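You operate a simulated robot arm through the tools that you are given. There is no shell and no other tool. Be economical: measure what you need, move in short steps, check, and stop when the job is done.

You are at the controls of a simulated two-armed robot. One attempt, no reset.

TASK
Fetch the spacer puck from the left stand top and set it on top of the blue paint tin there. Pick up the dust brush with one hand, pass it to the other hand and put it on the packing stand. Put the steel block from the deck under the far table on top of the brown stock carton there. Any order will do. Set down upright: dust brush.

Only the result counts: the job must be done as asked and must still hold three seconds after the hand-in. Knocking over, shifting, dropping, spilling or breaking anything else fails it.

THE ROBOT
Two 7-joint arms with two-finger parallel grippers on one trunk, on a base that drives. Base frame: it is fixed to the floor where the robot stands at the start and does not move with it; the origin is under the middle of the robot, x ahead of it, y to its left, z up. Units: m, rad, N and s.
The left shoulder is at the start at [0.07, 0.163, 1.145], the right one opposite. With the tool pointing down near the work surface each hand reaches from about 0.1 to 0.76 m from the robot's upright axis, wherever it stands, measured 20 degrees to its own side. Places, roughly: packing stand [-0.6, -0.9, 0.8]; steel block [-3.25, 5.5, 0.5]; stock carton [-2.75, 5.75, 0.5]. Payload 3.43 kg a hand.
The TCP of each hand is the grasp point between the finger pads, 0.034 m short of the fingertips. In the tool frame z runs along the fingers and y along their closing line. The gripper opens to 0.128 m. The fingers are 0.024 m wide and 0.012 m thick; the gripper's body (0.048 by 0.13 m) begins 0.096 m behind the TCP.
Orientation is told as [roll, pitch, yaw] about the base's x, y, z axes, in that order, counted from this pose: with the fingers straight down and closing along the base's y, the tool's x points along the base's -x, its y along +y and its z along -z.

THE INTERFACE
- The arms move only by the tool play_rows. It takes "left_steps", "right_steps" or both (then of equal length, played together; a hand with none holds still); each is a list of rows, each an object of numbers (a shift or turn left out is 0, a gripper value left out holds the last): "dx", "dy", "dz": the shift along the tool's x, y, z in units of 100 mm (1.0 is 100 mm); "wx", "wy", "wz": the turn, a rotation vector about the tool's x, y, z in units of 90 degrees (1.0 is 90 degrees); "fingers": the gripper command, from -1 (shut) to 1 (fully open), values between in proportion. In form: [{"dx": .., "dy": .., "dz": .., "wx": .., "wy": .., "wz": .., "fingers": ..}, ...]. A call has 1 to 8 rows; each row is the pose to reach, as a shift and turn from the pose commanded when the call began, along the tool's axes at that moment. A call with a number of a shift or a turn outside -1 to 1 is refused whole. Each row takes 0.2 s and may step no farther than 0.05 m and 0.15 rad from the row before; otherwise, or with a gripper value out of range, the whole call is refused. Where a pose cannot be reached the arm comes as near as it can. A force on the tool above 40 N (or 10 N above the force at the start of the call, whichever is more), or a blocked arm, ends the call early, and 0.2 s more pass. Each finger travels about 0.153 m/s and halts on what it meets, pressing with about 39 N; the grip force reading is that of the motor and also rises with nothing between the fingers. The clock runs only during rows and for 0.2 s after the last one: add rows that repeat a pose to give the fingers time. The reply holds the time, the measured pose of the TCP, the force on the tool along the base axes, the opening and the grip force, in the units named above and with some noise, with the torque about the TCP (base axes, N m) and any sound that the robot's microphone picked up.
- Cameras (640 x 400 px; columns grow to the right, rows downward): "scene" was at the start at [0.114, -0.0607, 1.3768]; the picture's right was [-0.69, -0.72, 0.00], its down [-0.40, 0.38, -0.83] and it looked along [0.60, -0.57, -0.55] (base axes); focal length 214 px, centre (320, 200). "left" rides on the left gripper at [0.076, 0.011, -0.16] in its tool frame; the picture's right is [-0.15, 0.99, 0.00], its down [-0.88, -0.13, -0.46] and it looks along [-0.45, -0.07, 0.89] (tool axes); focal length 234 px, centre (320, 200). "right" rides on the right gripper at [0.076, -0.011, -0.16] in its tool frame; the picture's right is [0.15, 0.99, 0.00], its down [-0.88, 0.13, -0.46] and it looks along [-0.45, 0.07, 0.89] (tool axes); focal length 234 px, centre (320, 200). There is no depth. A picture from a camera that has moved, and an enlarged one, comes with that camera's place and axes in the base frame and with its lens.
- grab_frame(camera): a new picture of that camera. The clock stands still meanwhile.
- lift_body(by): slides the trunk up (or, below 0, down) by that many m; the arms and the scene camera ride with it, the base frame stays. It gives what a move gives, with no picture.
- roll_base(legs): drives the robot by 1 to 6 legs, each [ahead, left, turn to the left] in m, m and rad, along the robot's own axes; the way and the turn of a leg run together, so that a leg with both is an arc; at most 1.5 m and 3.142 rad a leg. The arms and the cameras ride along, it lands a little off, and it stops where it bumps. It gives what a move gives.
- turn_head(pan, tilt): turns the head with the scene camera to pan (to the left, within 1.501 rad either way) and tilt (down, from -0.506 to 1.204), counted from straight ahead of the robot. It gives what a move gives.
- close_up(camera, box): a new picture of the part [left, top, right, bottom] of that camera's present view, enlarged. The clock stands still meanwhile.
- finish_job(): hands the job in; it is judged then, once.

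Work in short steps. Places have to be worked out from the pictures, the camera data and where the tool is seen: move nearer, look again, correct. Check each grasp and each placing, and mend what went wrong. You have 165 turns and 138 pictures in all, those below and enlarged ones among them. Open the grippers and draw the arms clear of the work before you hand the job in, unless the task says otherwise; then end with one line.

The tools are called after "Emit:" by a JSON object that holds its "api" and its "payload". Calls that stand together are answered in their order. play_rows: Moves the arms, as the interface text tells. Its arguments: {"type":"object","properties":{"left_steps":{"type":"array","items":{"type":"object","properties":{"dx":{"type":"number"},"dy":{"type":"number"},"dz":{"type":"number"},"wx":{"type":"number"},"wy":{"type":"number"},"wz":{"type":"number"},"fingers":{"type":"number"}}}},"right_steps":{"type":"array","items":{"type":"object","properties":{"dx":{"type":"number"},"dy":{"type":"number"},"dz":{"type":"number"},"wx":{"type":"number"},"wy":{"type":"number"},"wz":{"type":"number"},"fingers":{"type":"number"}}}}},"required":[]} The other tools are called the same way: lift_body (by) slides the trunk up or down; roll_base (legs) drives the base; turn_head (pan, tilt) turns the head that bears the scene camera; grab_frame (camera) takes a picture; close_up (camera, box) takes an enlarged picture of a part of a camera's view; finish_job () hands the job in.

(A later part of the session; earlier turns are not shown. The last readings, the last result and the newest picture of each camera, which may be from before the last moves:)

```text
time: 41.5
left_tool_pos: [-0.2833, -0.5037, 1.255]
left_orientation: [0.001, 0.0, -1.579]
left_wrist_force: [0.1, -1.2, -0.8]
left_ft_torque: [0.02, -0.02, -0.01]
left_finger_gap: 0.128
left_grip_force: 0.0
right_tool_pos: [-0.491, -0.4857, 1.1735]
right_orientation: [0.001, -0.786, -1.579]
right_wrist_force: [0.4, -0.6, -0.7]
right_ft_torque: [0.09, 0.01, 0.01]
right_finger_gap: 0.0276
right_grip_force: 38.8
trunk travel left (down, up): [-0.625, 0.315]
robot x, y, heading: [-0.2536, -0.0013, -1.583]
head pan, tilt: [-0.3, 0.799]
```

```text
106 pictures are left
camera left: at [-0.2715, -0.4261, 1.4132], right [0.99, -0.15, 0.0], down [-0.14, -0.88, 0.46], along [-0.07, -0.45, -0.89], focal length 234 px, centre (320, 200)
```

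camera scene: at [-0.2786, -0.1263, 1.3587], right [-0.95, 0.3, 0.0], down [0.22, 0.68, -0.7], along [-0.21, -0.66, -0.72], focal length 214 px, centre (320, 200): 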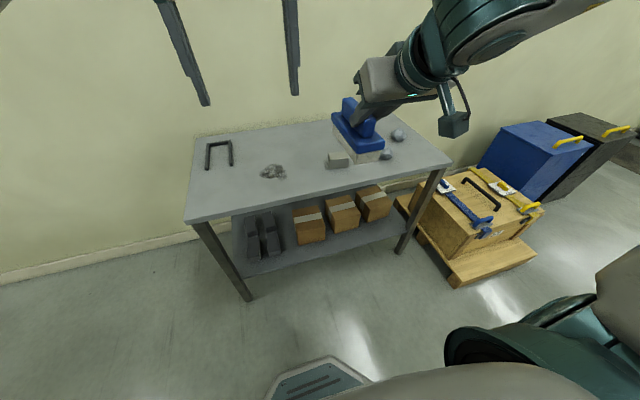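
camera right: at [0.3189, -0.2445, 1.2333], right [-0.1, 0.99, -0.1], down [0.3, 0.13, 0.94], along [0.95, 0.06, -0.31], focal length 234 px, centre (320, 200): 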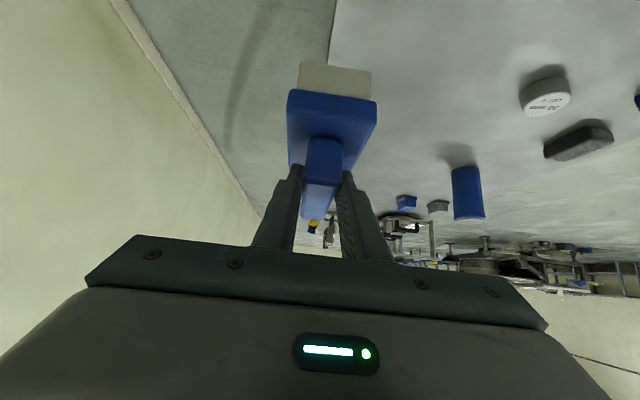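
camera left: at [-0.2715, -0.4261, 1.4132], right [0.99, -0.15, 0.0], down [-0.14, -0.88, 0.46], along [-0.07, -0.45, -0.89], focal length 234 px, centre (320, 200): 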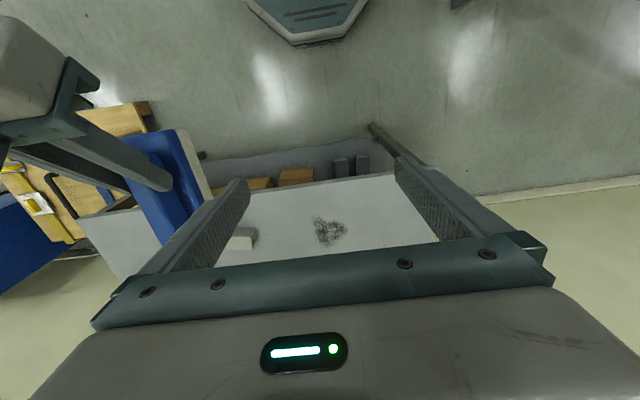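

Stand top is ≈0.785 high with its front edge at y≈-0.69. There's a free gap between grit pile (x≈-0.31) and block (x≈-0.59); I drive nearer and look closely.

Emit:
{"api": "roll_base", "payload": {"legs": [[0.24, 0.035, 0.012]]}}

Emit:
{"api": "close_up", "payload": {"camera": "scene", "box": [160, 90, 480, 290]}}

Emit:
{"api": "grab_frame", "payload": {"camera": "right"}}

Emit:
{"api": "grab_frame", "payload": {"camera": "left"}}

```text
time: 43.3
left_tool_pos: [-0.2422, -0.7455, 1.2547]
left_orientation: [-0.002, 0.0, -1.565]
left_wrist_force: [0.2, 0.6, -0.5]
left_ft_torque: [0.0, -0.01, 0.0]
left_finger_gap: 0.1284
left_grip_force: 0.0
right_tool_pos: [-0.4505, -0.732, 1.1744]
right_orientation: [-0.001, -0.786, -1.564]
right_wrist_force: [0.1, 0.3, -0.9]
right_ft_torque: [0.1, 0.0, -0.01]
right_finger_gap: 0.0274
right_grip_force: 39.4
trunk travel left (down, up): [-0.625, 0.315]
robot x, y, heading: [-0.218, -0.2416, -1.566]
head pan, tilt: [-0.3, 0.799]
```

```text
2.00 times, centred on (320, 190) of scene
camera zoom: at [-0.2424, -0.3683, 1.3587], right [-0.96, 0.29, 0.0], down [0.21, 0.69, -0.7], along [-0.2, -0.67, -0.72], focal length 429 px, centre (320, 220)
```

zoom: 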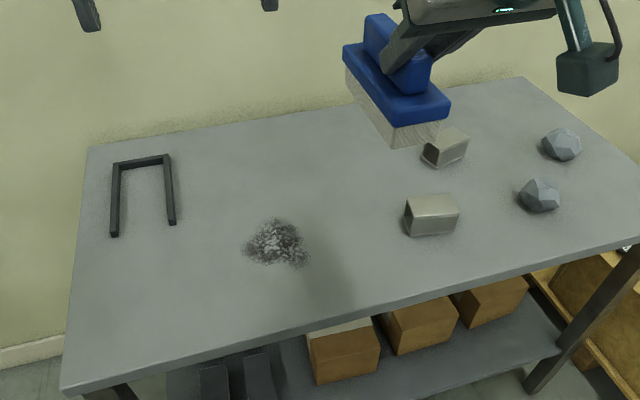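

```text
104 pictures are left
camera right: at [-0.4631, -0.5654, 1.2332], right [0.99, 0.11, -0.1], down [0.13, -0.3, 0.94], along [0.07, -0.95, -0.31], focal length 234 px, centre (320, 200)
```

right: 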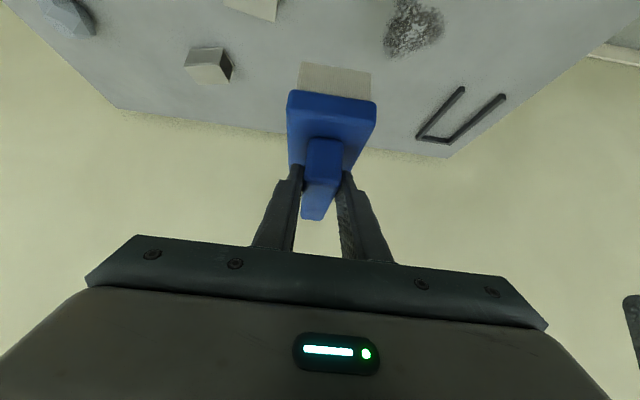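

```text
103 pictures are left
camera left: at [-0.231, -0.6678, 1.4136], right [0.99, -0.14, 0.0], down [-0.13, -0.88, 0.46], along [-0.06, -0.45, -0.89], focal length 234 px, centre (320, 200)
```

left: 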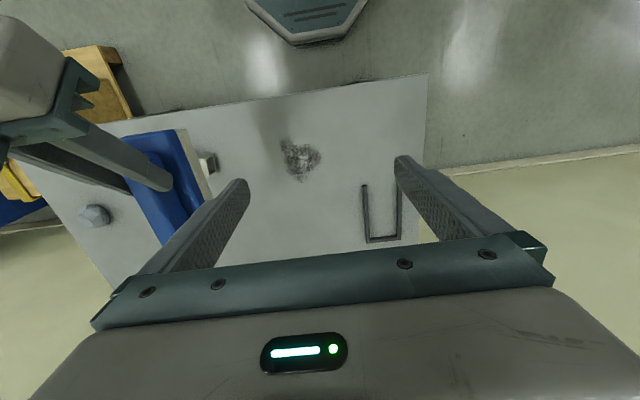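

The gap x∈(-0.54,-0.355) is centred on the brush at x≈-0.45; stand top ≈0.80. I nudge 15 mm forward and lower the trunk 0.24 m, leaving a few cm to go.

Emit:
{"api": "roll_base", "payload": {"legs": [[0.015, -0.002, 0]]}}

Emit:
{"api": "lift_body", "payload": {"by": -0.23}}

Emit:
{"api": "turn_head", "payload": {"pan": -0.4, "tilt": 0.6}}

Emit:
{"api": "grab_frame", "payload": {"camera": "scene"}}

Emit:
{"api": "grab_frame", "payload": {"camera": "right"}}

```text
time: 44.0
left_tool_pos: [-0.2436, -0.7579, 1.2556]
left_orientation: [-0.002, -0.003, -1.566]
left_wrist_force: [-0.1, 1.5, 0.9]
left_ft_torque: [-0.01, -0.02, 0.02]
left_finger_gap: 0.1281
left_grip_force: 0.1
right_tool_pos: [-0.4515, -0.7448, 1.1761]
right_orientation: [0.0, -0.79, -1.566]
right_wrist_force: [0.2, 0.3, -2.5]
right_ft_torque: [0.07, 0.0, 0.02]
right_finger_gap: 0.0274
right_grip_force: 38.9
trunk travel left (down, up): [-0.625, 0.315]
robot x, y, heading: [-0.2179, -0.2585, -1.568]
head pan, tilt: [-0.3, 0.799]
```

```text
time: 46.5
left_tool_pos: [-0.2436, -0.7606, 1.0237]
left_orientation: [0.0, 0.0, -1.566]
left_wrist_force: [-0.4, -0.7, -0.3]
left_ft_torque: [-0.01, 0.01, 0.01]
left_finger_gap: 0.1281
left_grip_force: 0.2
right_tool_pos: [-0.451, -0.7481, 0.9439]
right_orientation: [0.001, -0.785, -1.567]
right_wrist_force: [-0.7, 0.1, -2.2]
right_ft_torque: [0.11, 0.03, 0.03]
right_finger_gap: 0.0275
right_grip_force: 38.8
trunk travel left (down, up): [-0.395, 0.545]
robot x, y, heading: [-0.2174, -0.2574, -1.569]
head pan, tilt: [-0.3, 0.799]
```

```text
time: 47.2
left_tool_pos: [-0.2441, -0.761, 1.0243]
left_orientation: [0.0, 0.0, -1.566]
left_wrist_force: [0.1, 0.0, 0.3]
left_ft_torque: [-0.02, 0.03, 0.01]
left_finger_gap: 0.1279
left_grip_force: 0.1
right_tool_pos: [-0.4519, -0.747, 0.9438]
right_orientation: [0.002, -0.786, -1.566]
right_wrist_force: [0.2, -0.8, -2.9]
right_ft_torque: [0.08, 0.01, -0.01]
right_finger_gap: 0.0276
right_grip_force: 39.0
trunk travel left (down, up): [-0.395, 0.545]
robot x, y, heading: [-0.2191, -0.2603, -1.566]
head pan, tilt: [-0.4, 0.6]
```

```text
102 pictures are left
camera scene: at [-0.2547, -0.3879, 1.1454], right [-0.92, 0.38, 0.0], down [0.22, 0.52, -0.82], along [-0.32, -0.76, -0.57], focal length 214 px, centre (320, 200)
```

scene: 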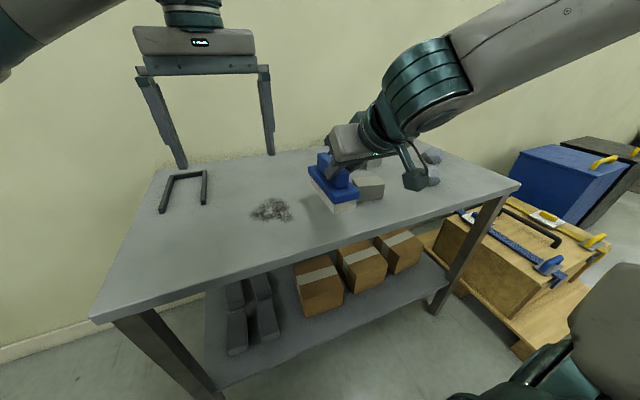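

```text
101 pictures are left
camera right: at [-0.4649, -0.5805, 1.003], right [0.99, 0.11, -0.1], down [0.13, -0.3, 0.94], along [0.07, -0.95, -0.31], focal length 234 px, centre (320, 200)
```

right: 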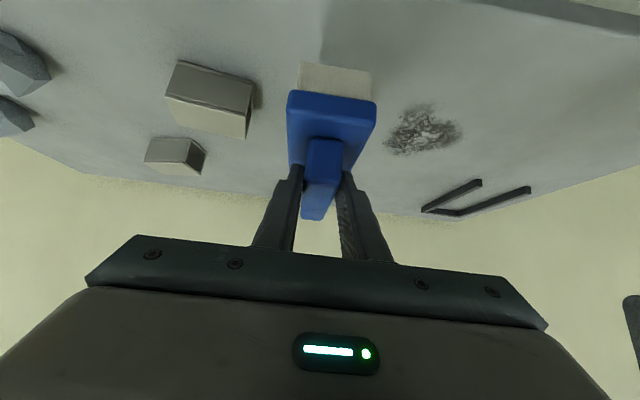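

Brush hovers a few cm above the free spot. I lower it with the arm in small vertical steps, watching the force.

Emit:
{"api": "play_rows", "payload": {"right_steps": [{"dx": 0.1, "dz": 0.1}, {"dx": 0.18, "dz": 0.18}, {"dx": 0.24, "dz": 0.24}, {"dx": 0.28, "dz": 0.28}]}}

Emit:
{"api": "close_up", "payload": {"camera": "scene", "box": [260, 120, 420, 240]}}

```text
time: 48.2
left_tool_pos: [-0.2436, -0.7589, 1.0245]
left_orientation: [0.0, -0.001, -1.565]
left_wrist_force: [0.6, 0.1, 0.1]
left_ft_torque: [0.02, -0.01, 0.0]
left_finger_gap: 0.128
left_grip_force: 0.1
right_tool_pos: [-0.4512, -0.7591, 0.9151]
right_orientation: [-0.001, -0.783, -1.565]
right_wrist_force: [-0.7, 0.8, -2.0]
right_ft_torque: [0.08, 0.0, -0.02]
right_finger_gap: 0.0276
right_grip_force: 39.1
right hand out of reach, approached as far as the arm can: row 2, 3, 4
trunk travel left (down, up): [-0.395, 0.545]
robot x, y, heading: [-0.2232, -0.2564, -1.565]
head pan, tilt: [-0.4, 0.6]
```

```text
3.33 times, centred on (340, 180) of scene
camera zoom: at [-0.2547, -0.3877, 1.1455], right [-0.92, 0.38, 0.0], down [0.22, 0.52, -0.82], along [-0.32, -0.76, -0.57], focal length 715 px, centre (253, 267)
```

zoom: 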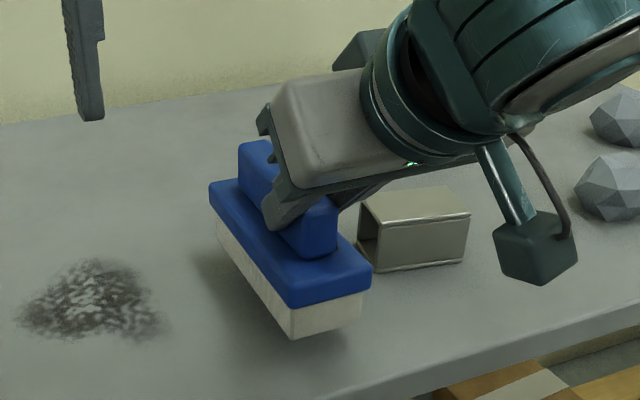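

Arm is at its limit downward; the brush seems ≈20 mm above the top. I lower the rest with the trunk in 8 mm steps.

Emit:
{"api": "lift_body", "payload": {"by": -0.01}}

Emit:
{"api": "close_up", "payload": {"camera": "scene", "box": [260, 120, 420, 240]}}

```text
time: 48.8
left_tool_pos: [-0.2438, -0.7605, 1.0137]
left_orientation: [-0.001, -0.001, -1.565]
left_wrist_force: [-0.4, -0.4, 0.2]
left_ft_torque: [0.02, -0.04, 0.0]
left_finger_gap: 0.128
left_grip_force: 0.2
right_tool_pos: [-0.4515, -0.7586, 0.9051]
right_orientation: [0.0, -0.783, -1.565]
right_wrist_force: [0.2, 0.3, -2.1]
right_ft_torque: [0.09, -0.01, 0.01]
right_finger_gap: 0.0277
right_grip_force: 39.4
trunk travel left (down, up): [-0.385, 0.555]
robot x, y, heading: [-0.2213, -0.2542, -1.568]
head pan, tilt: [-0.4, 0.6]
```

```text
3.33 times, centred on (340, 180) of scene
camera zoom: at [-0.2546, -0.3876, 1.1355], right [-0.92, 0.38, 0.0], down [0.22, 0.52, -0.83], along [-0.32, -0.76, -0.57], focal length 715 px, centre (253, 267)
```

zoom: 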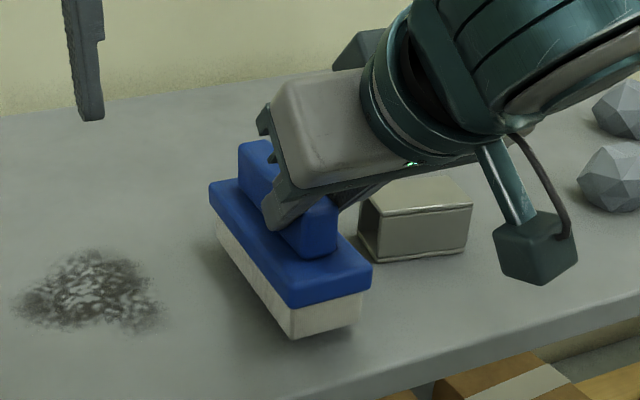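

Still descending freely with the shadow closing up; another 8 mm.

Emit:
{"api": "lift_body", "payload": {"by": -0.008}}

Emit:
{"api": "close_up", "payload": {"camera": "scene", "box": [260, 120, 420, 240]}}

```text
time: 49.4
left_tool_pos: [-0.2436, -0.7601, 1.0067]
left_orientation: [0.002, 0.0, -1.567]
left_wrist_force: [0.1, 0.2, 0.0]
left_ft_torque: [-0.03, 0.02, 0.01]
left_finger_gap: 0.1281
left_grip_force: 0.1
right_tool_pos: [-0.4514, -0.758, 0.8961]
right_orientation: [0.0, -0.783, -1.564]
right_wrist_force: [-0.2, 0.0, -2.8]
right_ft_torque: [0.12, -0.01, 0.01]
right_finger_gap: 0.0275
right_grip_force: 39.4
trunk travel left (down, up): [-0.377, 0.563]
robot x, y, heading: [-0.2237, -0.2592, -1.566]
head pan, tilt: [-0.4, 0.6]
```

```text
3.33 times, centred on (340, 180) of scene
camera zoom: at [-0.2546, -0.3876, 1.1275], right [-0.92, 0.38, 0.0], down [0.22, 0.52, -0.82], along [-0.32, -0.76, -0.57], focal length 715 px, centre (253, 267)
```

zoom: 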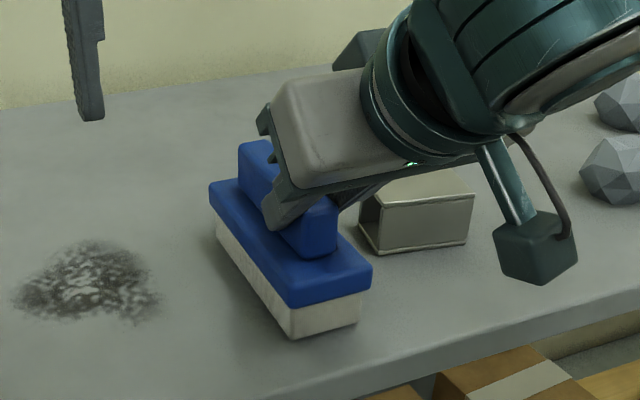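

Nearly down; I continue in 4 mm steps watching the z force.

Emit:
{"api": "lift_body", "payload": {"by": -0.004}}

Emit:
{"api": "lift_body", "payload": {"by": -0.003}}

Emit:
{"api": "close_up", "payload": {"camera": "scene", "box": [290, 140, 370, 220]}}

```text
time: 49.9
left_tool_pos: [-0.2445, -0.7609, 1.0025]
left_orientation: [0.001, -0.003, -1.567]
left_wrist_force: [-1.1, 0.1, -0.3]
left_ft_torque: [0.01, 0.01, 0.01]
left_finger_gap: 0.1281
left_grip_force: 0.0
right_tool_pos: [-0.4507, -0.7578, 0.8945]
right_orientation: [0.0, -0.788, -1.564]
right_wrist_force: [0.4, -0.1, 5.0]
right_ft_torque: [-0.5, 0.0, -0.08]
right_finger_gap: 0.0274
right_grip_force: 38.9
trunk travel left (down, up): [-0.373, 0.567]
robot x, y, heading: [-0.2194, -0.2583, -1.564]
head pan, tilt: [-0.4, 0.6]
```

```text
time: 50.4
left_tool_pos: [-0.2437, -0.7583, 0.9998]
left_orientation: [-0.001, -0.001, -1.565]
left_wrist_force: [-0.5, 0.3, 0.6]
left_ft_torque: [0.0, 0.02, -0.03]
left_finger_gap: 0.128
left_grip_force: 0.0
right_tool_pos: [-0.4502, -0.7584, 0.8929]
right_orientation: [0.0, -0.794, -1.564]
right_wrist_force: [-4.5, -4.9, 31.0]
right_ft_torque: [0.39, 0.03, 0.06]
right_finger_gap: 0.0277
right_grip_force: 38.4
trunk travel left (down, up): [-0.37, 0.57]
robot x, y, heading: [-0.2219, -0.2543, -1.567]
head pan, tilt: [-0.4, 0.6]
```

```text
5.00 times, centred on (330, 180) of scene
camera zoom: at [-0.2543, -0.3862, 1.1212], right [-0.92, 0.38, 0.0], down [0.22, 0.52, -0.83], along [-0.32, -0.76, -0.56], focal length 1072 px, centre (270, 300)
```

zoom: 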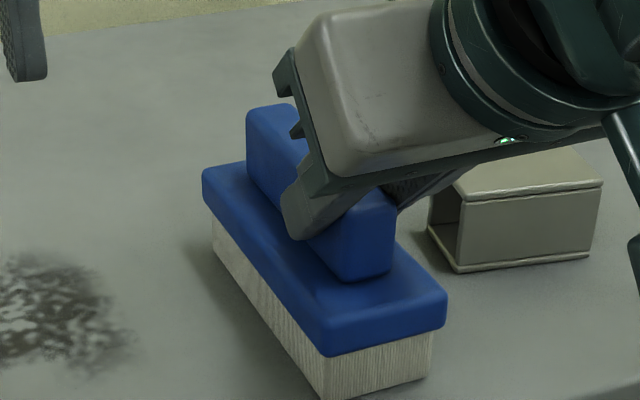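

Contact made (31 N up). I ease 2 mm up, then open the fingers partway (block close by) and withdraw along the tool axis.

Emit:
{"api": "lift_body", "payload": {"by": 0.002}}

Emit:
{"api": "play_rows", "payload": {"right_steps": [{"fingers": -0.2}, {"fingers": -0.2}, {"fingers": -0.2}, {"dz": -0.25}, {"dz": -0.6}, {"dz": -0.9}]}}

Emit:
{"api": "grab_frame", "payload": {"camera": "scene"}}

Emit:
{"api": "grab_frame", "payload": {"camera": "right"}}

```text
time: 50.9
left_tool_pos: [-0.2436, -0.7599, 1.0028]
left_orientation: [-0.002, -0.002, -1.566]
left_wrist_force: [0.4, 0.6, -0.1]
left_ft_torque: [-0.01, 0.0, 0.0]
left_finger_gap: 0.128
left_grip_force: 0.2
right_tool_pos: [-0.4515, -0.7567, 0.8932]
right_orientation: [0.0, -0.786, -1.565]
right_wrist_force: [-4.8, -8.8, 27.3]
right_ft_torque: [-0.65, 0.11, -0.02]
right_finger_gap: 0.0277
right_grip_force: 38.9
trunk travel left (down, up): [-0.372, 0.568]
robot x, y, heading: [-0.2167, -0.2566, -1.565]
head pan, tilt: [-0.4, 0.6]
```

```text
time: 52.3
left_tool_pos: [-0.2445, -0.7595, 1.0019]
left_orientation: [0.001, -0.001, -1.565]
left_wrist_force: [0.8, -0.7, 0.8]
left_ft_torque: [-0.04, -0.02, 0.03]
left_finger_gap: 0.1279
left_grip_force: 0.0
right_tool_pos: [-0.4517, -0.6981, 0.9599]
right_orientation: [-0.001, -0.784, -1.566]
right_wrist_force: [-0.7, 0.0, -0.2]
right_ft_torque: [0.01, 0.01, 0.0]
right_finger_gap: 0.051
right_grip_force: 0.1
right hand out of reach, approached as far as the arm can: row 4, 5, 6
trunk travel left (down, up): [-0.372, 0.568]
robot x, y, heading: [-0.2187, -0.2556, -1.566]
head pan, tilt: [-0.4, 0.6]
```

```text
96 pictures are left
camera scene: at [-0.2548, -0.3868, 1.1226], right [-0.92, 0.38, 0.0], down [0.22, 0.52, -0.83], along [-0.32, -0.76, -0.56], focal length 214 px, centre (320, 200)
```

scene: 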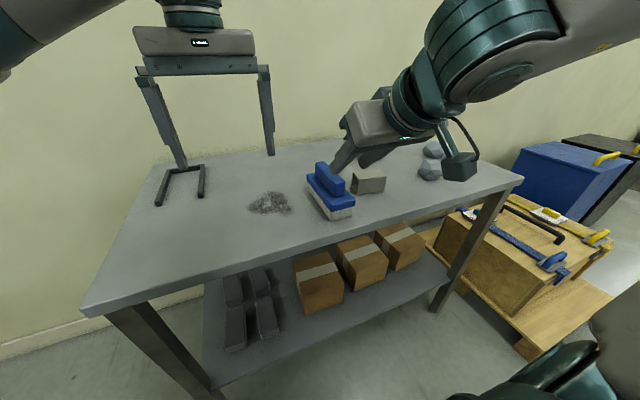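

```text
95 pictures are left
camera right: at [-0.4654, -0.5317, 1.0194], right [0.99, 0.11, -0.1], down [0.13, -0.3, 0.94], along [0.07, -0.95, -0.31], focal length 234 px, centre (320, 200)
```

right: 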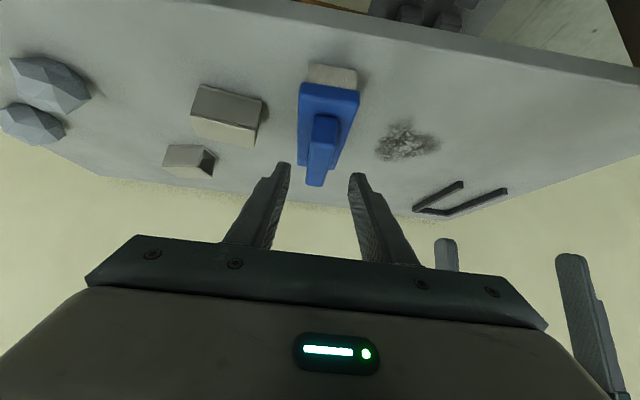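

The brush stands upright, free, on the packing stand. Now I raise the trunk, back away and drive round to the bench's open side, staying faced toward -y.

Emit:
{"api": "lift_body", "payload": {"by": 0.27}}

Emit:
{"api": "roll_base", "payload": {"legs": [[-1.08, 0, 0], [0, 0.85, 0]]}}

Emit:
{"api": "turn_head", "payload": {"pan": 0.0, "tilt": 0.8}}

Emit:
{"api": "grab_frame", "payload": {"camera": "scene"}}

Emit:
{"api": "grab_frame", "payload": {"camera": "left"}}

```text
time: 55.1
left_tool_pos: [-0.2447, -0.7602, 1.2716]
left_orientation: [0.002, 0.002, -1.567]
left_wrist_force: [-0.5, -0.3, 0.4]
left_ft_torque: [0.02, -0.02, 0.02]
left_finger_gap: 0.1281
left_grip_force: 0.0
right_tool_pos: [-0.453, -0.6994, 1.2303]
right_orientation: [0.001, -0.78, -1.566]
right_wrist_force: [-0.6, -0.5, 0.3]
right_ft_torque: [-0.02, -0.01, 0.0]
right_finger_gap: 0.0514
right_grip_force: 0.1
trunk travel left (down, up): [-0.642, 0.298]
robot x, y, heading: [-0.2201, -0.2557, -1.563]
head pan, tilt: [-0.4, 0.6]
```

```text
time: 64.7
left_tool_pos: [0.5923, 0.3176, 1.272]
left_orientation: [0.0, 0.001, -1.587]
left_wrist_force: [0.4, 1.3, -0.6]
left_ft_torque: [-0.04, 0.01, -0.01]
left_finger_gap: 0.1279
left_grip_force: 0.1
right_tool_pos: [0.3865, 0.3821, 1.2291]
right_orientation: [0.0, -0.782, -1.586]
right_wrist_force: [0.0, -0.5, -0.3]
right_ft_torque: [-0.01, 0.01, 0.02]
right_finger_gap: 0.0513
right_grip_force: 0.0
trunk travel left (down, up): [-0.642, 0.298]
robot x, y, heading: [0.6278, 0.8212, -1.587]
head pan, tilt: [-0.4, 0.6]
```

```text
time: 65.6
left_tool_pos: [0.5933, 0.3178, 1.2716]
left_orientation: [0.0, -0.002, -1.585]
left_wrist_force: [-0.6, -0.7, -0.1]
left_ft_torque: [0.02, -0.02, -0.02]
left_finger_gap: 0.1279
left_grip_force: 0.1
right_tool_pos: [0.3851, 0.3819, 1.2297]
right_orientation: [0.0, -0.782, -1.586]
right_wrist_force: [-0.2, -0.5, -0.9]
right_ft_torque: [0.01, 0.03, 0.0]
right_finger_gap: 0.0511
right_grip_force: 0.0
trunk travel left (down, up): [-0.642, 0.298]
robot x, y, heading: [0.6284, 0.821, -1.583]
head pan, tilt: [0.0, 0.799]
```

```text
94 pictures are left
camera scene: at [0.6242, 0.6901, 1.3757], right [-1.0, 0.02, 0.0], down [0.01, 0.72, -0.7], along [-0.01, -0.7, -0.72], focal length 214 px, centre (320, 200)
```

scene: 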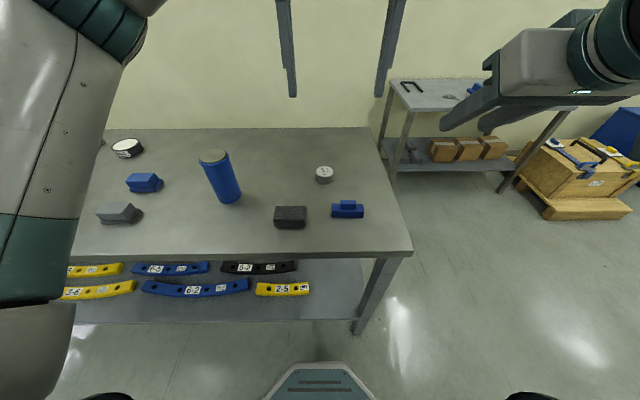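

```text
93 pictures are left
camera left: at [0.6055, 0.3947, 1.4306], right [0.99, -0.16, 0.0], down [-0.14, -0.88, 0.46], along [-0.07, -0.45, -0.89], focal length 234 px, centre (320, 200)
```

left: 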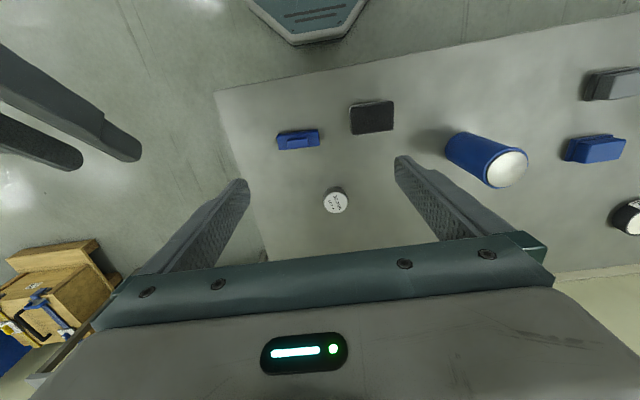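

Puck at ≈(0.603,0.13), tin top at ≈(0.90,0.212,1.05). I move 7 cm closer and lower the trunk by 0.15, then move over the puck with the left hand.

Emit:
{"api": "roll_base", "payload": {"legs": [[0.07, 0, 0.015]]}}

Emit:
{"api": "lift_body", "payload": {"by": -0.13}}

Emit:
{"api": "grab_frame", "payload": {"camera": "left"}}

Emit:
{"api": "grab_frame", "payload": {"camera": "scene"}}

```text
time: 66.6
left_tool_pos: [0.5996, 0.2495, 1.2722]
left_orientation: [0.0, -0.002, -1.572]
left_wrist_force: [0.2, 0.1, -0.6]
left_ft_torque: [-0.03, 0.01, -0.03]
left_finger_gap: 0.1282
left_grip_force: 0.0
right_tool_pos: [0.3918, 0.3104, 1.2299]
right_orientation: [0.001, -0.784, -1.574]
right_wrist_force: [0.2, 0.7, 0.0]
right_ft_torque: [-0.03, -0.02, 0.01]
right_finger_gap: 0.0512
right_grip_force: 0.1
trunk travel left (down, up): [-0.642, 0.298]
robot x, y, heading: [0.622, 0.751, -1.574]
head pan, tilt: [0.0, 0.799]
```

```text
time: 68.2
left_tool_pos: [0.5997, 0.2482, 1.1423]
left_orientation: [0.001, -0.001, -1.574]
left_wrist_force: [-0.1, -0.2, 0.1]
left_ft_torque: [-0.03, -0.01, -0.04]
left_finger_gap: 0.1281
left_grip_force: 0.0
right_tool_pos: [0.3922, 0.3112, 1.0996]
right_orientation: [0.001, -0.782, -1.571]
right_wrist_force: [0.4, 0.6, -0.6]
right_ft_torque: [0.02, 0.01, 0.0]
right_finger_gap: 0.0513
right_grip_force: 0.1
trunk travel left (down, up): [-0.512, 0.428]
robot x, y, heading: [0.6224, 0.751, -1.578]
head pan, tilt: [0.0, 0.799]
```

```text
92 pictures are left
camera left: at [0.6113, 0.3259, 1.3008], right [0.99, -0.15, 0.0], down [-0.13, -0.88, 0.46], along [-0.07, -0.45, -0.89], focal length 234 px, centre (320, 200)
```

left: 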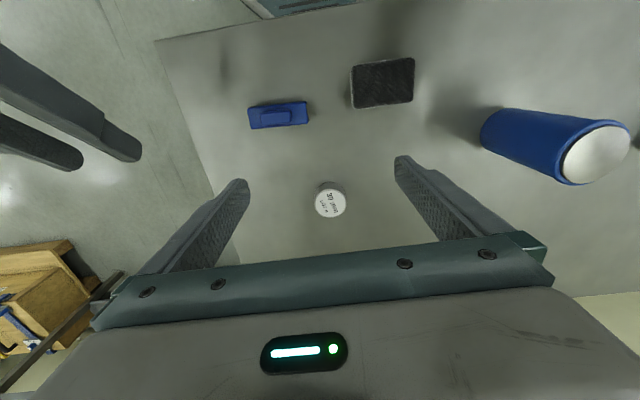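

```text
91 pictures are left
camera scene: at [0.6258, 0.6214, 1.2457], right [-1.0, 0.0, 0.0], down [0.0, 0.72, -0.7], along [0.0, -0.7, -0.72], focal length 214 px, centre (320, 200)
```

scene: 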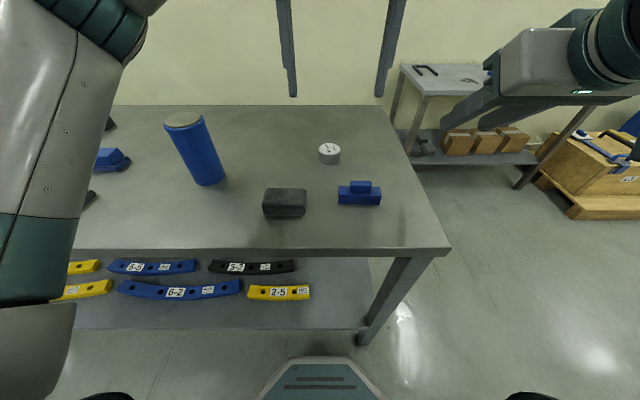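

Puck fixed at (0.599,0.128), top z≈0.93. I move the left hand over it and down.

Emit:
{"api": "play_rows", "payload": {"left_steps": [{"dx": -0.33, "dz": 0.3}, {"dx": -0.67, "dz": 0.6}, {"dx": -1.0, "dz": 0.9}]}}

Emit:
{"api": "grab_frame", "payload": {"camera": "left"}}

Emit:
{"api": "grab_frame", "payload": {"camera": "scene"}}

```text
time: 69.0
left_tool_pos: [0.5985, 0.1467, 1.0507]
left_orientation: [-0.001, 0.0, -1.572]
left_wrist_force: [-0.2, -0.4, -0.4]
left_ft_torque: [0.0, 0.04, 0.03]
left_finger_gap: 0.1278
left_grip_force: 0.1
right_tool_pos: [0.3917, 0.3085, 1.0987]
right_orientation: [0.0, -0.781, -1.573]
right_wrist_force: [0.3, 0.3, 0.9]
right_ft_torque: [0.03, -0.02, 0.05]
right_finger_gap: 0.0514
right_grip_force: 0.1
trunk travel left (down, up): [-0.512, 0.428]
robot x, y, heading: [0.6277, 0.7506, -1.577]
head pan, tilt: [0.0, 0.799]
```

```text
90 pictures are left
camera left: at [0.6098, 0.224, 1.2093], right [0.99, -0.15, 0.0], down [-0.13, -0.88, 0.46], along [-0.07, -0.45, -0.89], focal length 234 px, centre (320, 200)
```

left: 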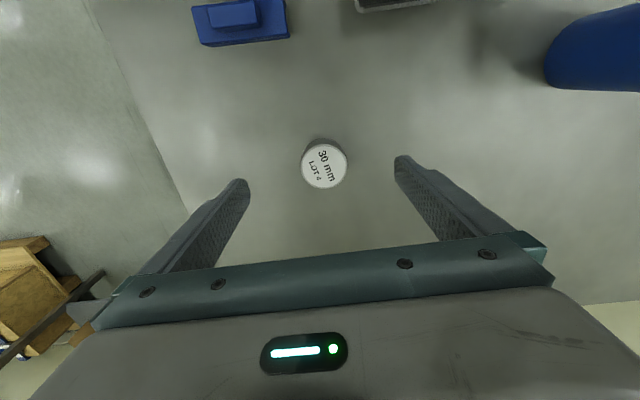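

```text
89 pictures are left
camera scene: at [0.6257, 0.6199, 1.2455], right [-1.0, 0.0, 0.0], down [0.0, 0.72, -0.7], along [0.0, -0.7, -0.72], focal length 214 px, centre (320, 200)
```

scene: 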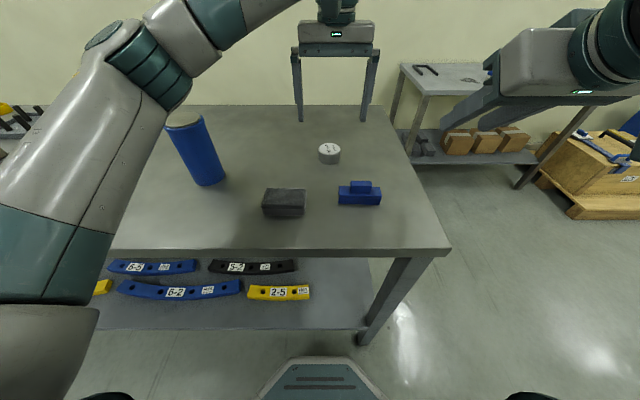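

Next down to ≈0.965 over the puck, checking alignment before closing.

Emit:
{"api": "play_rows", "payload": {"left_steps": [{"dx": -0.17, "dz": 0.3}, {"dx": -0.17, "dz": 0.6}, {"dx": -0.17, "dz": 0.86}]}}

Emit:
{"api": "grab_frame", "payload": {"camera": "left"}}

Emit:
{"api": "grab_frame", "payload": {"camera": "scene"}}

```text
time: 69.8
left_tool_pos: [0.5982, 0.1335, 0.97]
left_orientation: [0.002, -0.008, -1.572]
left_wrist_force: [-0.4, 0.5, 0.1]
left_ft_torque: [-0.01, 0.0, 0.02]
left_finger_gap: 0.1279
left_grip_force: 0.1
right_tool_pos: [0.3902, 0.3136, 1.1024]
right_orientation: [0.002, -0.786, -1.573]
right_wrist_force: [0.2, 0.3, 0.6]
right_ft_torque: [0.0, -0.03, 0.02]
right_finger_gap: 0.0511
right_grip_force: 0.1
trunk travel left (down, up): [-0.512, 0.428]
robot x, y, heading: [0.6286, 0.7514, -1.574]
head pan, tilt: [0.0, 0.799]
```

```text
88 pictures are left
camera left: at [0.6093, 0.212, 1.1289], right [0.99, -0.15, 0.0], down [-0.13, -0.88, 0.46], along [-0.07, -0.46, -0.89], focal length 234 px, centre (320, 200)
```

left: 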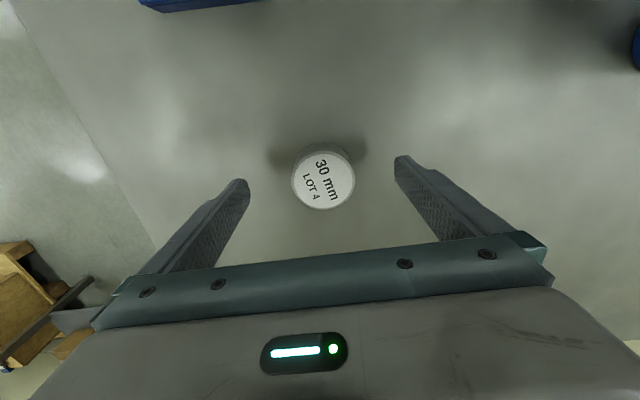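

```text
87 pictures are left
camera scene: at [0.6239, 0.6252, 1.2471], right [-1.0, 0.0, 0.0], down [0.0, 0.71, -0.7], along [0.0, -0.7, -0.71], focal length 214 px, centre (320, 200)
```

scene: 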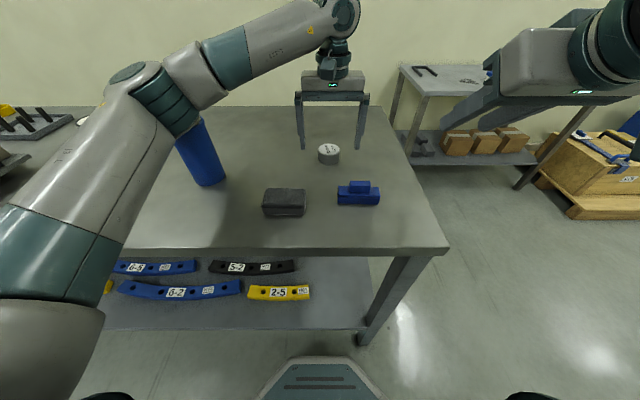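

Body readings show a slight tilt (right hand and head shifted a few mm), so the left elbow may be pressing on something — possibly the tin. I retreat up the same way at once and look.

Emit:
{"api": "play_rows", "payload": {"left_steps": [{"dz": -0.3}, {"dx": 0.17, "dz": -0.6}, {"dx": 0.4, "dz": -0.9}, {"dx": 0.7, "dz": -1.0}]}}

Emit:
{"api": "turn_head", "payload": {"pan": 0.5, "tilt": 0.7}}

Emit:
{"api": "grab_frame", "payload": {"camera": "scene"}}

Emit:
{"api": "grab_frame", "payload": {"camera": "left"}}

```text
time: 70.8
left_tool_pos: [0.6005, 0.2028, 1.0647]
left_orientation: [-0.001, -0.001, -1.572]
left_wrist_force: [0.0, 0.7, 0.2]
left_ft_torque: [-0.02, -0.01, 0.0]
left_finger_gap: 0.1277
left_grip_force: 0.1
right_tool_pos: [0.3937, 0.3123, 1.0993]
right_orientation: [-0.001, -0.785, -1.57]
right_wrist_force: [0.1, -0.1, -0.5]
right_ft_torque: [0.01, 0.01, 0.02]
right_finger_gap: 0.0512
right_grip_force: 0.1
trunk travel left (down, up): [-0.512, 0.428]
robot x, y, heading: [0.6262, 0.7511, -1.572]
head pan, tilt: [0.0, 0.799]
```

```text
time: 71.7
left_tool_pos: [0.601, 0.2012, 1.0647]
left_orientation: [0.0, -0.003, -1.573]
left_wrist_force: [0.1, -0.5, -0.3]
left_ft_torque: [0.01, -0.01, 0.02]
left_finger_gap: 0.1281
left_grip_force: 0.1
right_tool_pos: [0.3914, 0.3104, 1.0993]
right_orientation: [0.0, -0.781, -1.574]
right_wrist_force: [0.0, 0.4, -0.1]
right_ft_torque: [-0.01, 0.0, 0.0]
right_finger_gap: 0.051
right_grip_force: 0.1
trunk travel left (down, up): [-0.512, 0.428]
robot x, y, heading: [0.6268, 0.7512, -1.571]
head pan, tilt: [0.499, 0.7]
```

```text
86 pictures are left
camera scene: at [0.6664, 0.6274, 1.2539], right [-0.88, -0.48, 0.0], down [-0.31, 0.57, -0.76], along [0.36, -0.67, -0.64], focal length 214 px, centre (320, 200)
```

scene: 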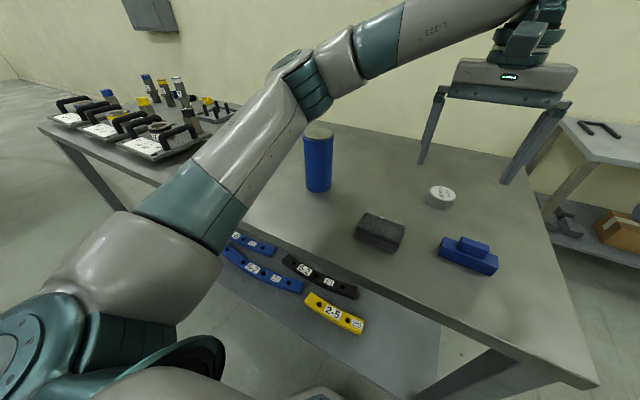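

```text
85 pictures are left
camera left: at [0.6117, 0.2783, 1.2235], right [0.99, -0.15, 0.0], down [-0.13, -0.88, 0.46], along [-0.07, -0.45, -0.89], focal length 234 px, centre (320, 200)
```

left: 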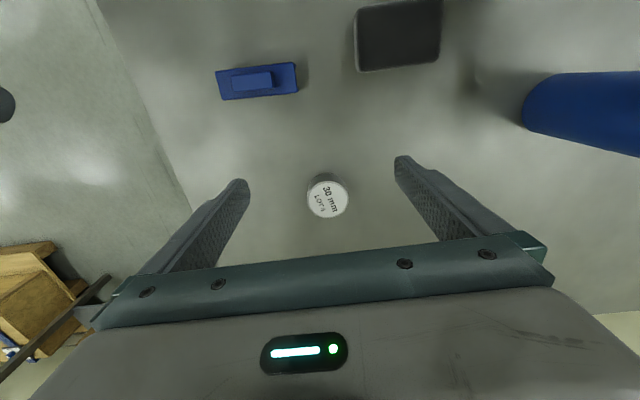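

The body is level again and the tin is upright in place; the elbow had come down onto the tin's top. I raise the trunk 0.28 m so the elbow stays well above the tin and retry from higher.

Emit:
{"api": "lift_body", "payload": {"by": 0.28}}

Emit:
{"api": "play_rows", "payload": {"left_steps": [{"dx": -0.1, "dz": 0.3}, {"dx": -0.3, "dz": 0.6}, {"dx": -0.5, "dz": 0.9}]}}

Emit:
{"api": "play_rows", "payload": {"left_steps": [{"dx": -0.1, "dz": 0.3}, {"dx": -0.2, "dz": 0.6}, {"dx": -0.2, "dz": 0.9}]}}

Emit:
{"api": "grab_frame", "payload": {"camera": "scene"}}

Emit:
{"api": "grab_frame", "payload": {"camera": "left"}}

```text
time: 74.6
left_tool_pos: [0.6005, 0.2008, 1.3437]
left_orientation: [0.002, -0.002, -1.574]
left_wrist_force: [-0.3, -0.9, -0.2]
left_ft_torque: [0.04, 0.0, 0.03]
left_finger_gap: 0.128
left_grip_force: 0.0
right_tool_pos: [0.3916, 0.3097, 1.3792]
right_orientation: [0.0, -0.782, -1.572]
right_wrist_force: [0.5, 0.2, 1.4]
right_ft_torque: [-0.01, 0.01, -0.03]
right_finger_gap: 0.0517
right_grip_force: 0.1
trunk travel left (down, up): [-0.792, 0.148]
robot x, y, heading: [0.6263, 0.7516, -1.575]
head pan, tilt: [0.499, 0.7]
```

```text
time: 75.4
left_tool_pos: [0.5999, 0.1492, 1.2546]
left_orientation: [0.0, -0.002, -1.571]
left_wrist_force: [0.5, 0.3, -0.4]
left_ft_torque: [0.0, 0.0, 0.01]
left_finger_gap: 0.1279
left_grip_force: 0.1
right_tool_pos: [0.3921, 0.3097, 1.3786]
right_orientation: [0.0, -0.782, -1.573]
right_wrist_force: [-0.4, -0.7, 0.5]
right_ft_torque: [0.03, 0.0, -0.02]
right_finger_gap: 0.0512
right_grip_force: 0.1
trunk travel left (down, up): [-0.792, 0.148]
robot x, y, heading: [0.6238, 0.7495, -1.576]
head pan, tilt: [0.499, 0.7]
```

```text
time: 76.2
left_tool_pos: [0.599, 0.1306, 1.1656]
left_orientation: [0.0, -0.001, -1.572]
left_wrist_force: [-1.3, 0.4, -0.5]
left_ft_torque: [0.04, -0.02, 0.01]
left_finger_gap: 0.128
left_grip_force: 0.1
right_tool_pos: [0.3918, 0.3106, 1.3807]
right_orientation: [0.0, -0.782, -1.571]
right_wrist_force: [-0.4, -0.7, 0.6]
right_ft_torque: [-0.01, -0.01, 0.02]
right_finger_gap: 0.0511
right_grip_force: 0.1
trunk travel left (down, up): [-0.792, 0.148]
robot x, y, heading: [0.6286, 0.7522, -1.571]
head pan, tilt: [0.499, 0.7]
```

```text
84 pictures are left
camera scene: at [0.6666, 0.6274, 1.534], right [-0.88, -0.48, 0.0], down [-0.31, 0.57, -0.76], along [0.37, -0.67, -0.64], focal length 214 px, centre (320, 200)
```

scene: 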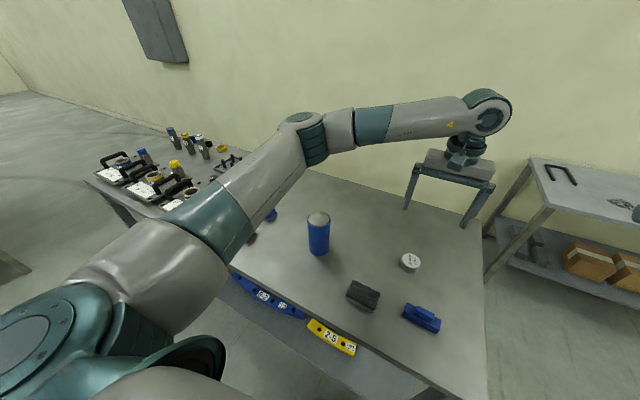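

```text
83 pictures are left
camera left: at [0.6114, 0.2082, 1.3241], right [0.99, -0.15, 0.0], down [-0.13, -0.88, 0.46], along [-0.07, -0.45, -0.89], focal length 234 px, centre (320, 200)
```

left: 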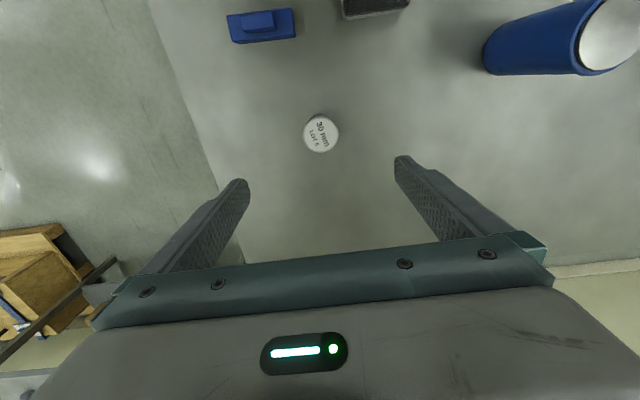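

The elbow now stays far above the tin. I descend toward the puck in two calls.

Emit:
{"api": "play_rows", "payload": {"left_steps": [{"dz": 0.33}, {"dz": 0.67}, {"dz": 1.0}]}}

Emit:
{"api": "play_rows", "payload": {"left_steps": [{"dz": 0.33}, {"dz": 0.67}, {"dz": 0.98}]}}

Emit:
{"api": "grab_frame", "payload": {"camera": "scene"}}

Emit:
{"api": "grab_frame", "payload": {"camera": "left"}}

```text
time: 77.0
left_tool_pos: [0.5991, 0.1303, 1.064]
left_orientation: [-0.002, -0.002, -1.572]
left_wrist_force: [0.0, 0.4, -0.4]
left_ft_torque: [-0.01, -0.03, 0.01]
left_finger_gap: 0.1281
left_grip_force: 0.1
right_tool_pos: [0.3921, 0.3096, 1.3791]
right_orientation: [0.0, -0.782, -1.571]
right_wrist_force: [0.8, 0.4, 0.4]
right_ft_torque: [0.02, 0.0, 0.02]
right_finger_gap: 0.0515
right_grip_force: 0.0
trunk travel left (down, up): [-0.792, 0.148]
robot x, y, heading: [0.6295, 0.7557, -1.576]
head pan, tilt: [0.499, 0.7]
```

```text
time: 77.8
left_tool_pos: [0.5995, 0.1304, 0.9656]
left_orientation: [-0.002, -0.001, -1.573]
left_wrist_force: [0.3, 0.6, -0.2]
left_ft_torque: [0.01, -0.03, 0.01]
left_finger_gap: 0.1281
left_grip_force: 0.0
right_tool_pos: [0.3925, 0.3089, 1.3796]
right_orientation: [0.001, -0.782, -1.572]
right_wrist_force: [0.0, -0.1, -0.5]
right_ft_torque: [-0.03, -0.04, 0.01]
right_finger_gap: 0.0512
right_grip_force: 0.1
trunk travel left (down, up): [-0.792, 0.148]
robot x, y, heading: [0.6317, 0.7513, -1.571]
head pan, tilt: [0.499, 0.7]
```

```text
82 pictures are left
camera scene: at [0.6664, 0.627, 1.5339], right [-0.88, -0.48, 0.0], down [-0.31, 0.57, -0.76], along [0.37, -0.67, -0.64], focal length 214 px, centre (320, 200)
```

scene: 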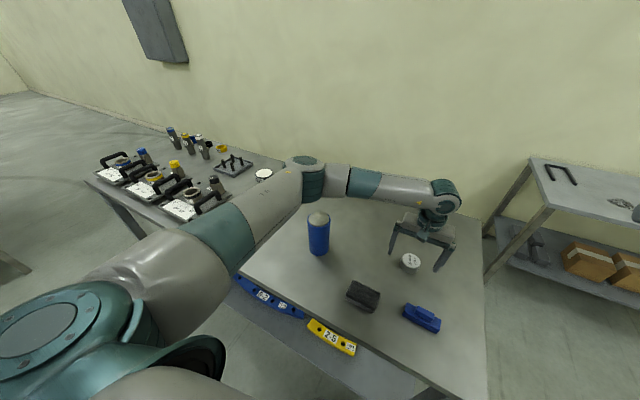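

```text
81 pictures are left
camera left: at [0.6115, 0.2083, 1.1248], right [0.99, -0.15, 0.0], down [-0.13, -0.88, 0.46], along [-0.07, -0.45, -0.89], focal length 234 px, centre (320, 200)
```

left: 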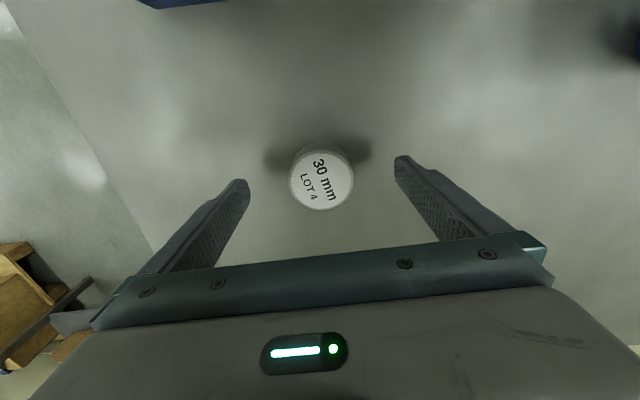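

Aligned within 3 mm. Down 22 mm and close on the puck.

Emit:
{"api": "play_rows", "payload": {"left_steps": [{"dx": -0.03, "dz": 0.12}, {"dx": -0.03, "dz": 0.22}, {"dx": -0.03, "dz": 0.22, "fingers": -1}, {"dx": -0.03, "dz": 0.22, "fingers": -1}, {"dx": -0.03, "dz": 0.22, "fingers": -1}, {"dx": -0.03, "dz": 0.22, "fingers": -1}]}}

Emit:
{"api": "grab_frame", "payload": {"camera": "left"}}

```text
time: 79.2
left_tool_pos: [0.5995, 0.128, 0.9444]
left_orientation: [0.001, -0.001, -1.572]
left_wrist_force: [-0.5, 0.4, -0.6]
left_ft_torque: [-0.01, -0.03, -0.01]
left_finger_gap: 0.0581
left_grip_force: 39.2
right_tool_pos: [0.3923, 0.3102, 1.3792]
right_orientation: [0.0, -0.78, -1.57]
right_wrist_force: [-0.7, -0.3, 0.6]
right_ft_torque: [-0.02, 0.03, -0.01]
right_finger_gap: 0.051
right_grip_force: 0.0
trunk travel left (down, up): [-0.792, 0.148]
robot x, y, heading: [0.6283, 0.7539, -1.573]
head pan, tilt: [0.499, 0.7]
```

```text
80 pictures are left
camera left: at [0.6114, 0.2053, 1.1036], right [0.99, -0.15, 0.0], down [-0.13, -0.88, 0.46], along [-0.07, -0.45, -0.89], focal length 234 px, centre (320, 200)
```

left: 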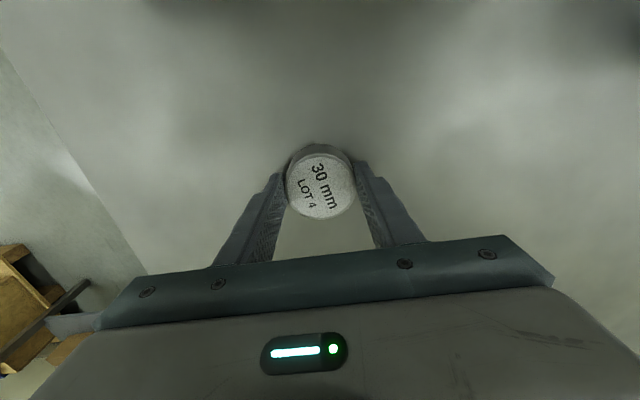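

Puck gripped (58 mm wide). I raise it with trunk and arm, then strafe toward the tin.

Emit:
{"api": "play_rows", "payload": {"left_steps": [{"dz": -0.3}, {"dz": -0.7}, {"dz": -1.0}]}}

Emit:
{"api": "lift_body", "payload": {"by": 0.12}}

Emit:
{"api": "roll_base", "payload": {"legs": [[0, 0.25, 0]]}}

Emit:
{"api": "grab_frame", "payload": {"camera": "left"}}

Emit:
{"api": "grab_frame", "payload": {"camera": "scene"}}

```text
time: 80.0
left_tool_pos: [0.6005, 0.1271, 1.0432]
left_orientation: [0.001, 0.002, -1.572]
left_wrist_force: [-0.2, -0.6, -2.3]
left_ft_torque: [0.01, 0.04, 0.02]
left_finger_gap: 0.0583
left_grip_force: 38.7
right_tool_pos: [0.3926, 0.3109, 1.38]
right_orientation: [0.0, -0.781, -1.572]
right_wrist_force: [-0.1, -0.3, -0.2]
right_ft_torque: [0.0, -0.02, -0.02]
right_finger_gap: 0.0512
right_grip_force: 0.1
trunk travel left (down, up): [-0.792, 0.148]
robot x, y, heading: [0.6253, 0.75, -1.574]
head pan, tilt: [0.499, 0.7]
```

```text
time: 81.5
left_tool_pos: [0.5997, 0.1258, 1.1646]
left_orientation: [0.0, 0.0, -1.572]
left_wrist_force: [0.6, -1.0, -2.4]
left_ft_torque: [0.01, 0.04, 0.01]
left_finger_gap: 0.0583
left_grip_force: 39.3
right_tool_pos: [0.392, 0.3098, 1.4981]
right_orientation: [0.002, -0.783, -1.573]
right_wrist_force: [0.6, 0.7, -0.6]
right_ft_torque: [0.0, -0.05, -0.03]
right_finger_gap: 0.0513
right_grip_force: 0.0
trunk travel left (down, up): [-0.912, 0.028]
robot x, y, heading: [0.6289, 0.7522, -1.575]
head pan, tilt: [0.499, 0.7]
```

```text
time: 83.3
left_tool_pos: [0.8488, 0.1285, 1.164]
left_orientation: [0.002, -0.001, -1.57]
left_wrist_force: [-0.2, -0.5, -2.9]
left_ft_torque: [0.03, -0.01, 0.0]
left_finger_gap: 0.0581
left_grip_force: 38.9
right_tool_pos: [0.639, 0.3088, 1.4993]
right_orientation: [0.003, -0.783, -1.571]
right_wrist_force: [-0.2, 0.4, 0.7]
right_ft_torque: [-0.03, 0.0, 0.03]
right_finger_gap: 0.0513
right_grip_force: 0.1
trunk travel left (down, up): [-0.912, 0.028]
robot x, y, heading: [0.8761, 0.754, -1.57]
head pan, tilt: [0.499, 0.7]
```

```text
79 pictures are left
camera left: at [0.8593, 0.2055, 1.3233], right [0.99, -0.15, 0.0], down [-0.13, -0.88, 0.46], along [-0.07, -0.45, -0.89], focal length 234 px, centre (320, 200)
```

left: 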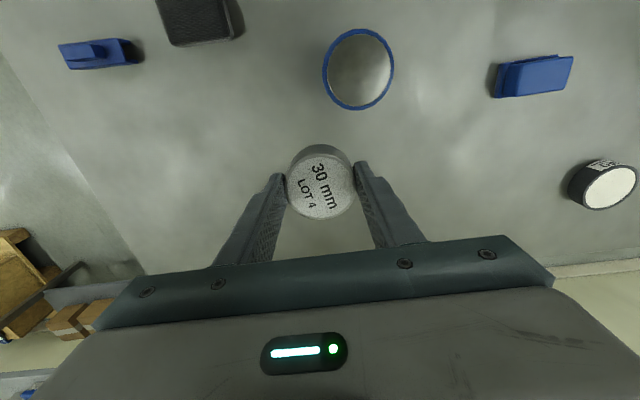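

```text
78 pictures are left
camera scene: at [0.9125, 0.6271, 1.6539], right [-0.88, -0.48, 0.0], down [-0.31, 0.57, -0.77], along [0.37, -0.67, -0.64], focal length 214 px, centre (320, 200)
```

scene: 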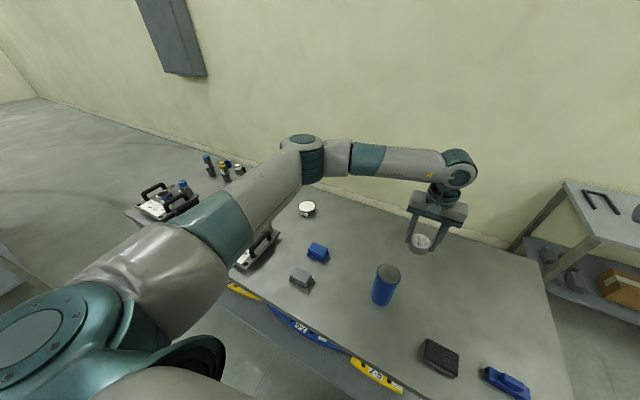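

Tin top centre at ≈(0.899,0.21), about 71 mm across. I take a closer look at its lid.

Emit:
{"api": "close_up", "payload": {"camera": "left", "box": [300, 10, 420, 130]}}

Emit:
{"api": "close_up", "payload": {"camera": "scene", "box": [350, 210, 450, 320]}}

```text
3.33 times, centred on (360, 70) of left
camera zoom: at [0.8593, 0.2055, 1.3233], right [0.99, -0.15, 0.0], down [-0.13, -0.88, 0.46], along [-0.07, -0.45, -0.89], focal length 781 px, centre (187, 633)
```

zoom: 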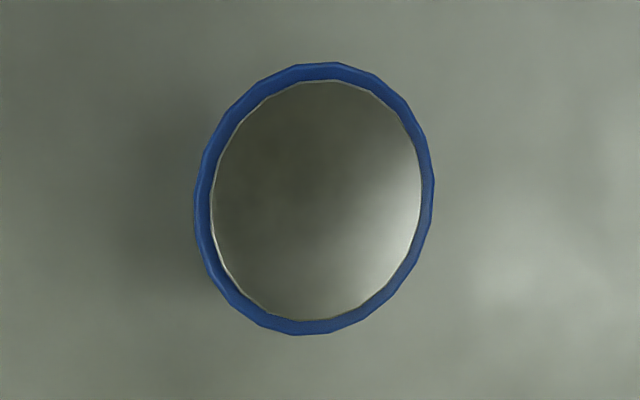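

```text
3.64 times, centred on (400, 265) of scene
camera zoom: at [0.9125, 0.6271, 1.6539], right [-0.88, -0.48, 0.0], down [-0.31, 0.57, -0.77], along [0.37, -0.67, -0.64], focal length 780 px, centre (29, -36)
```

zoom: 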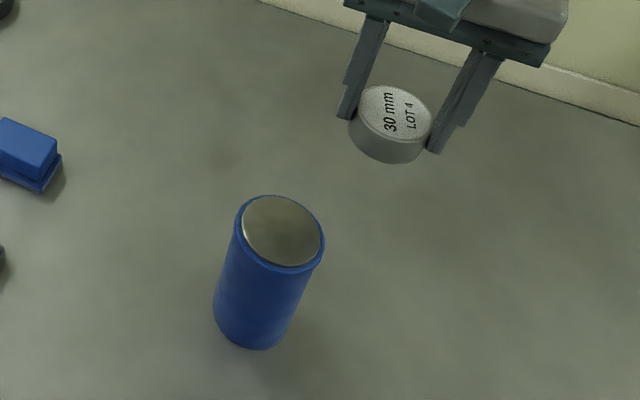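

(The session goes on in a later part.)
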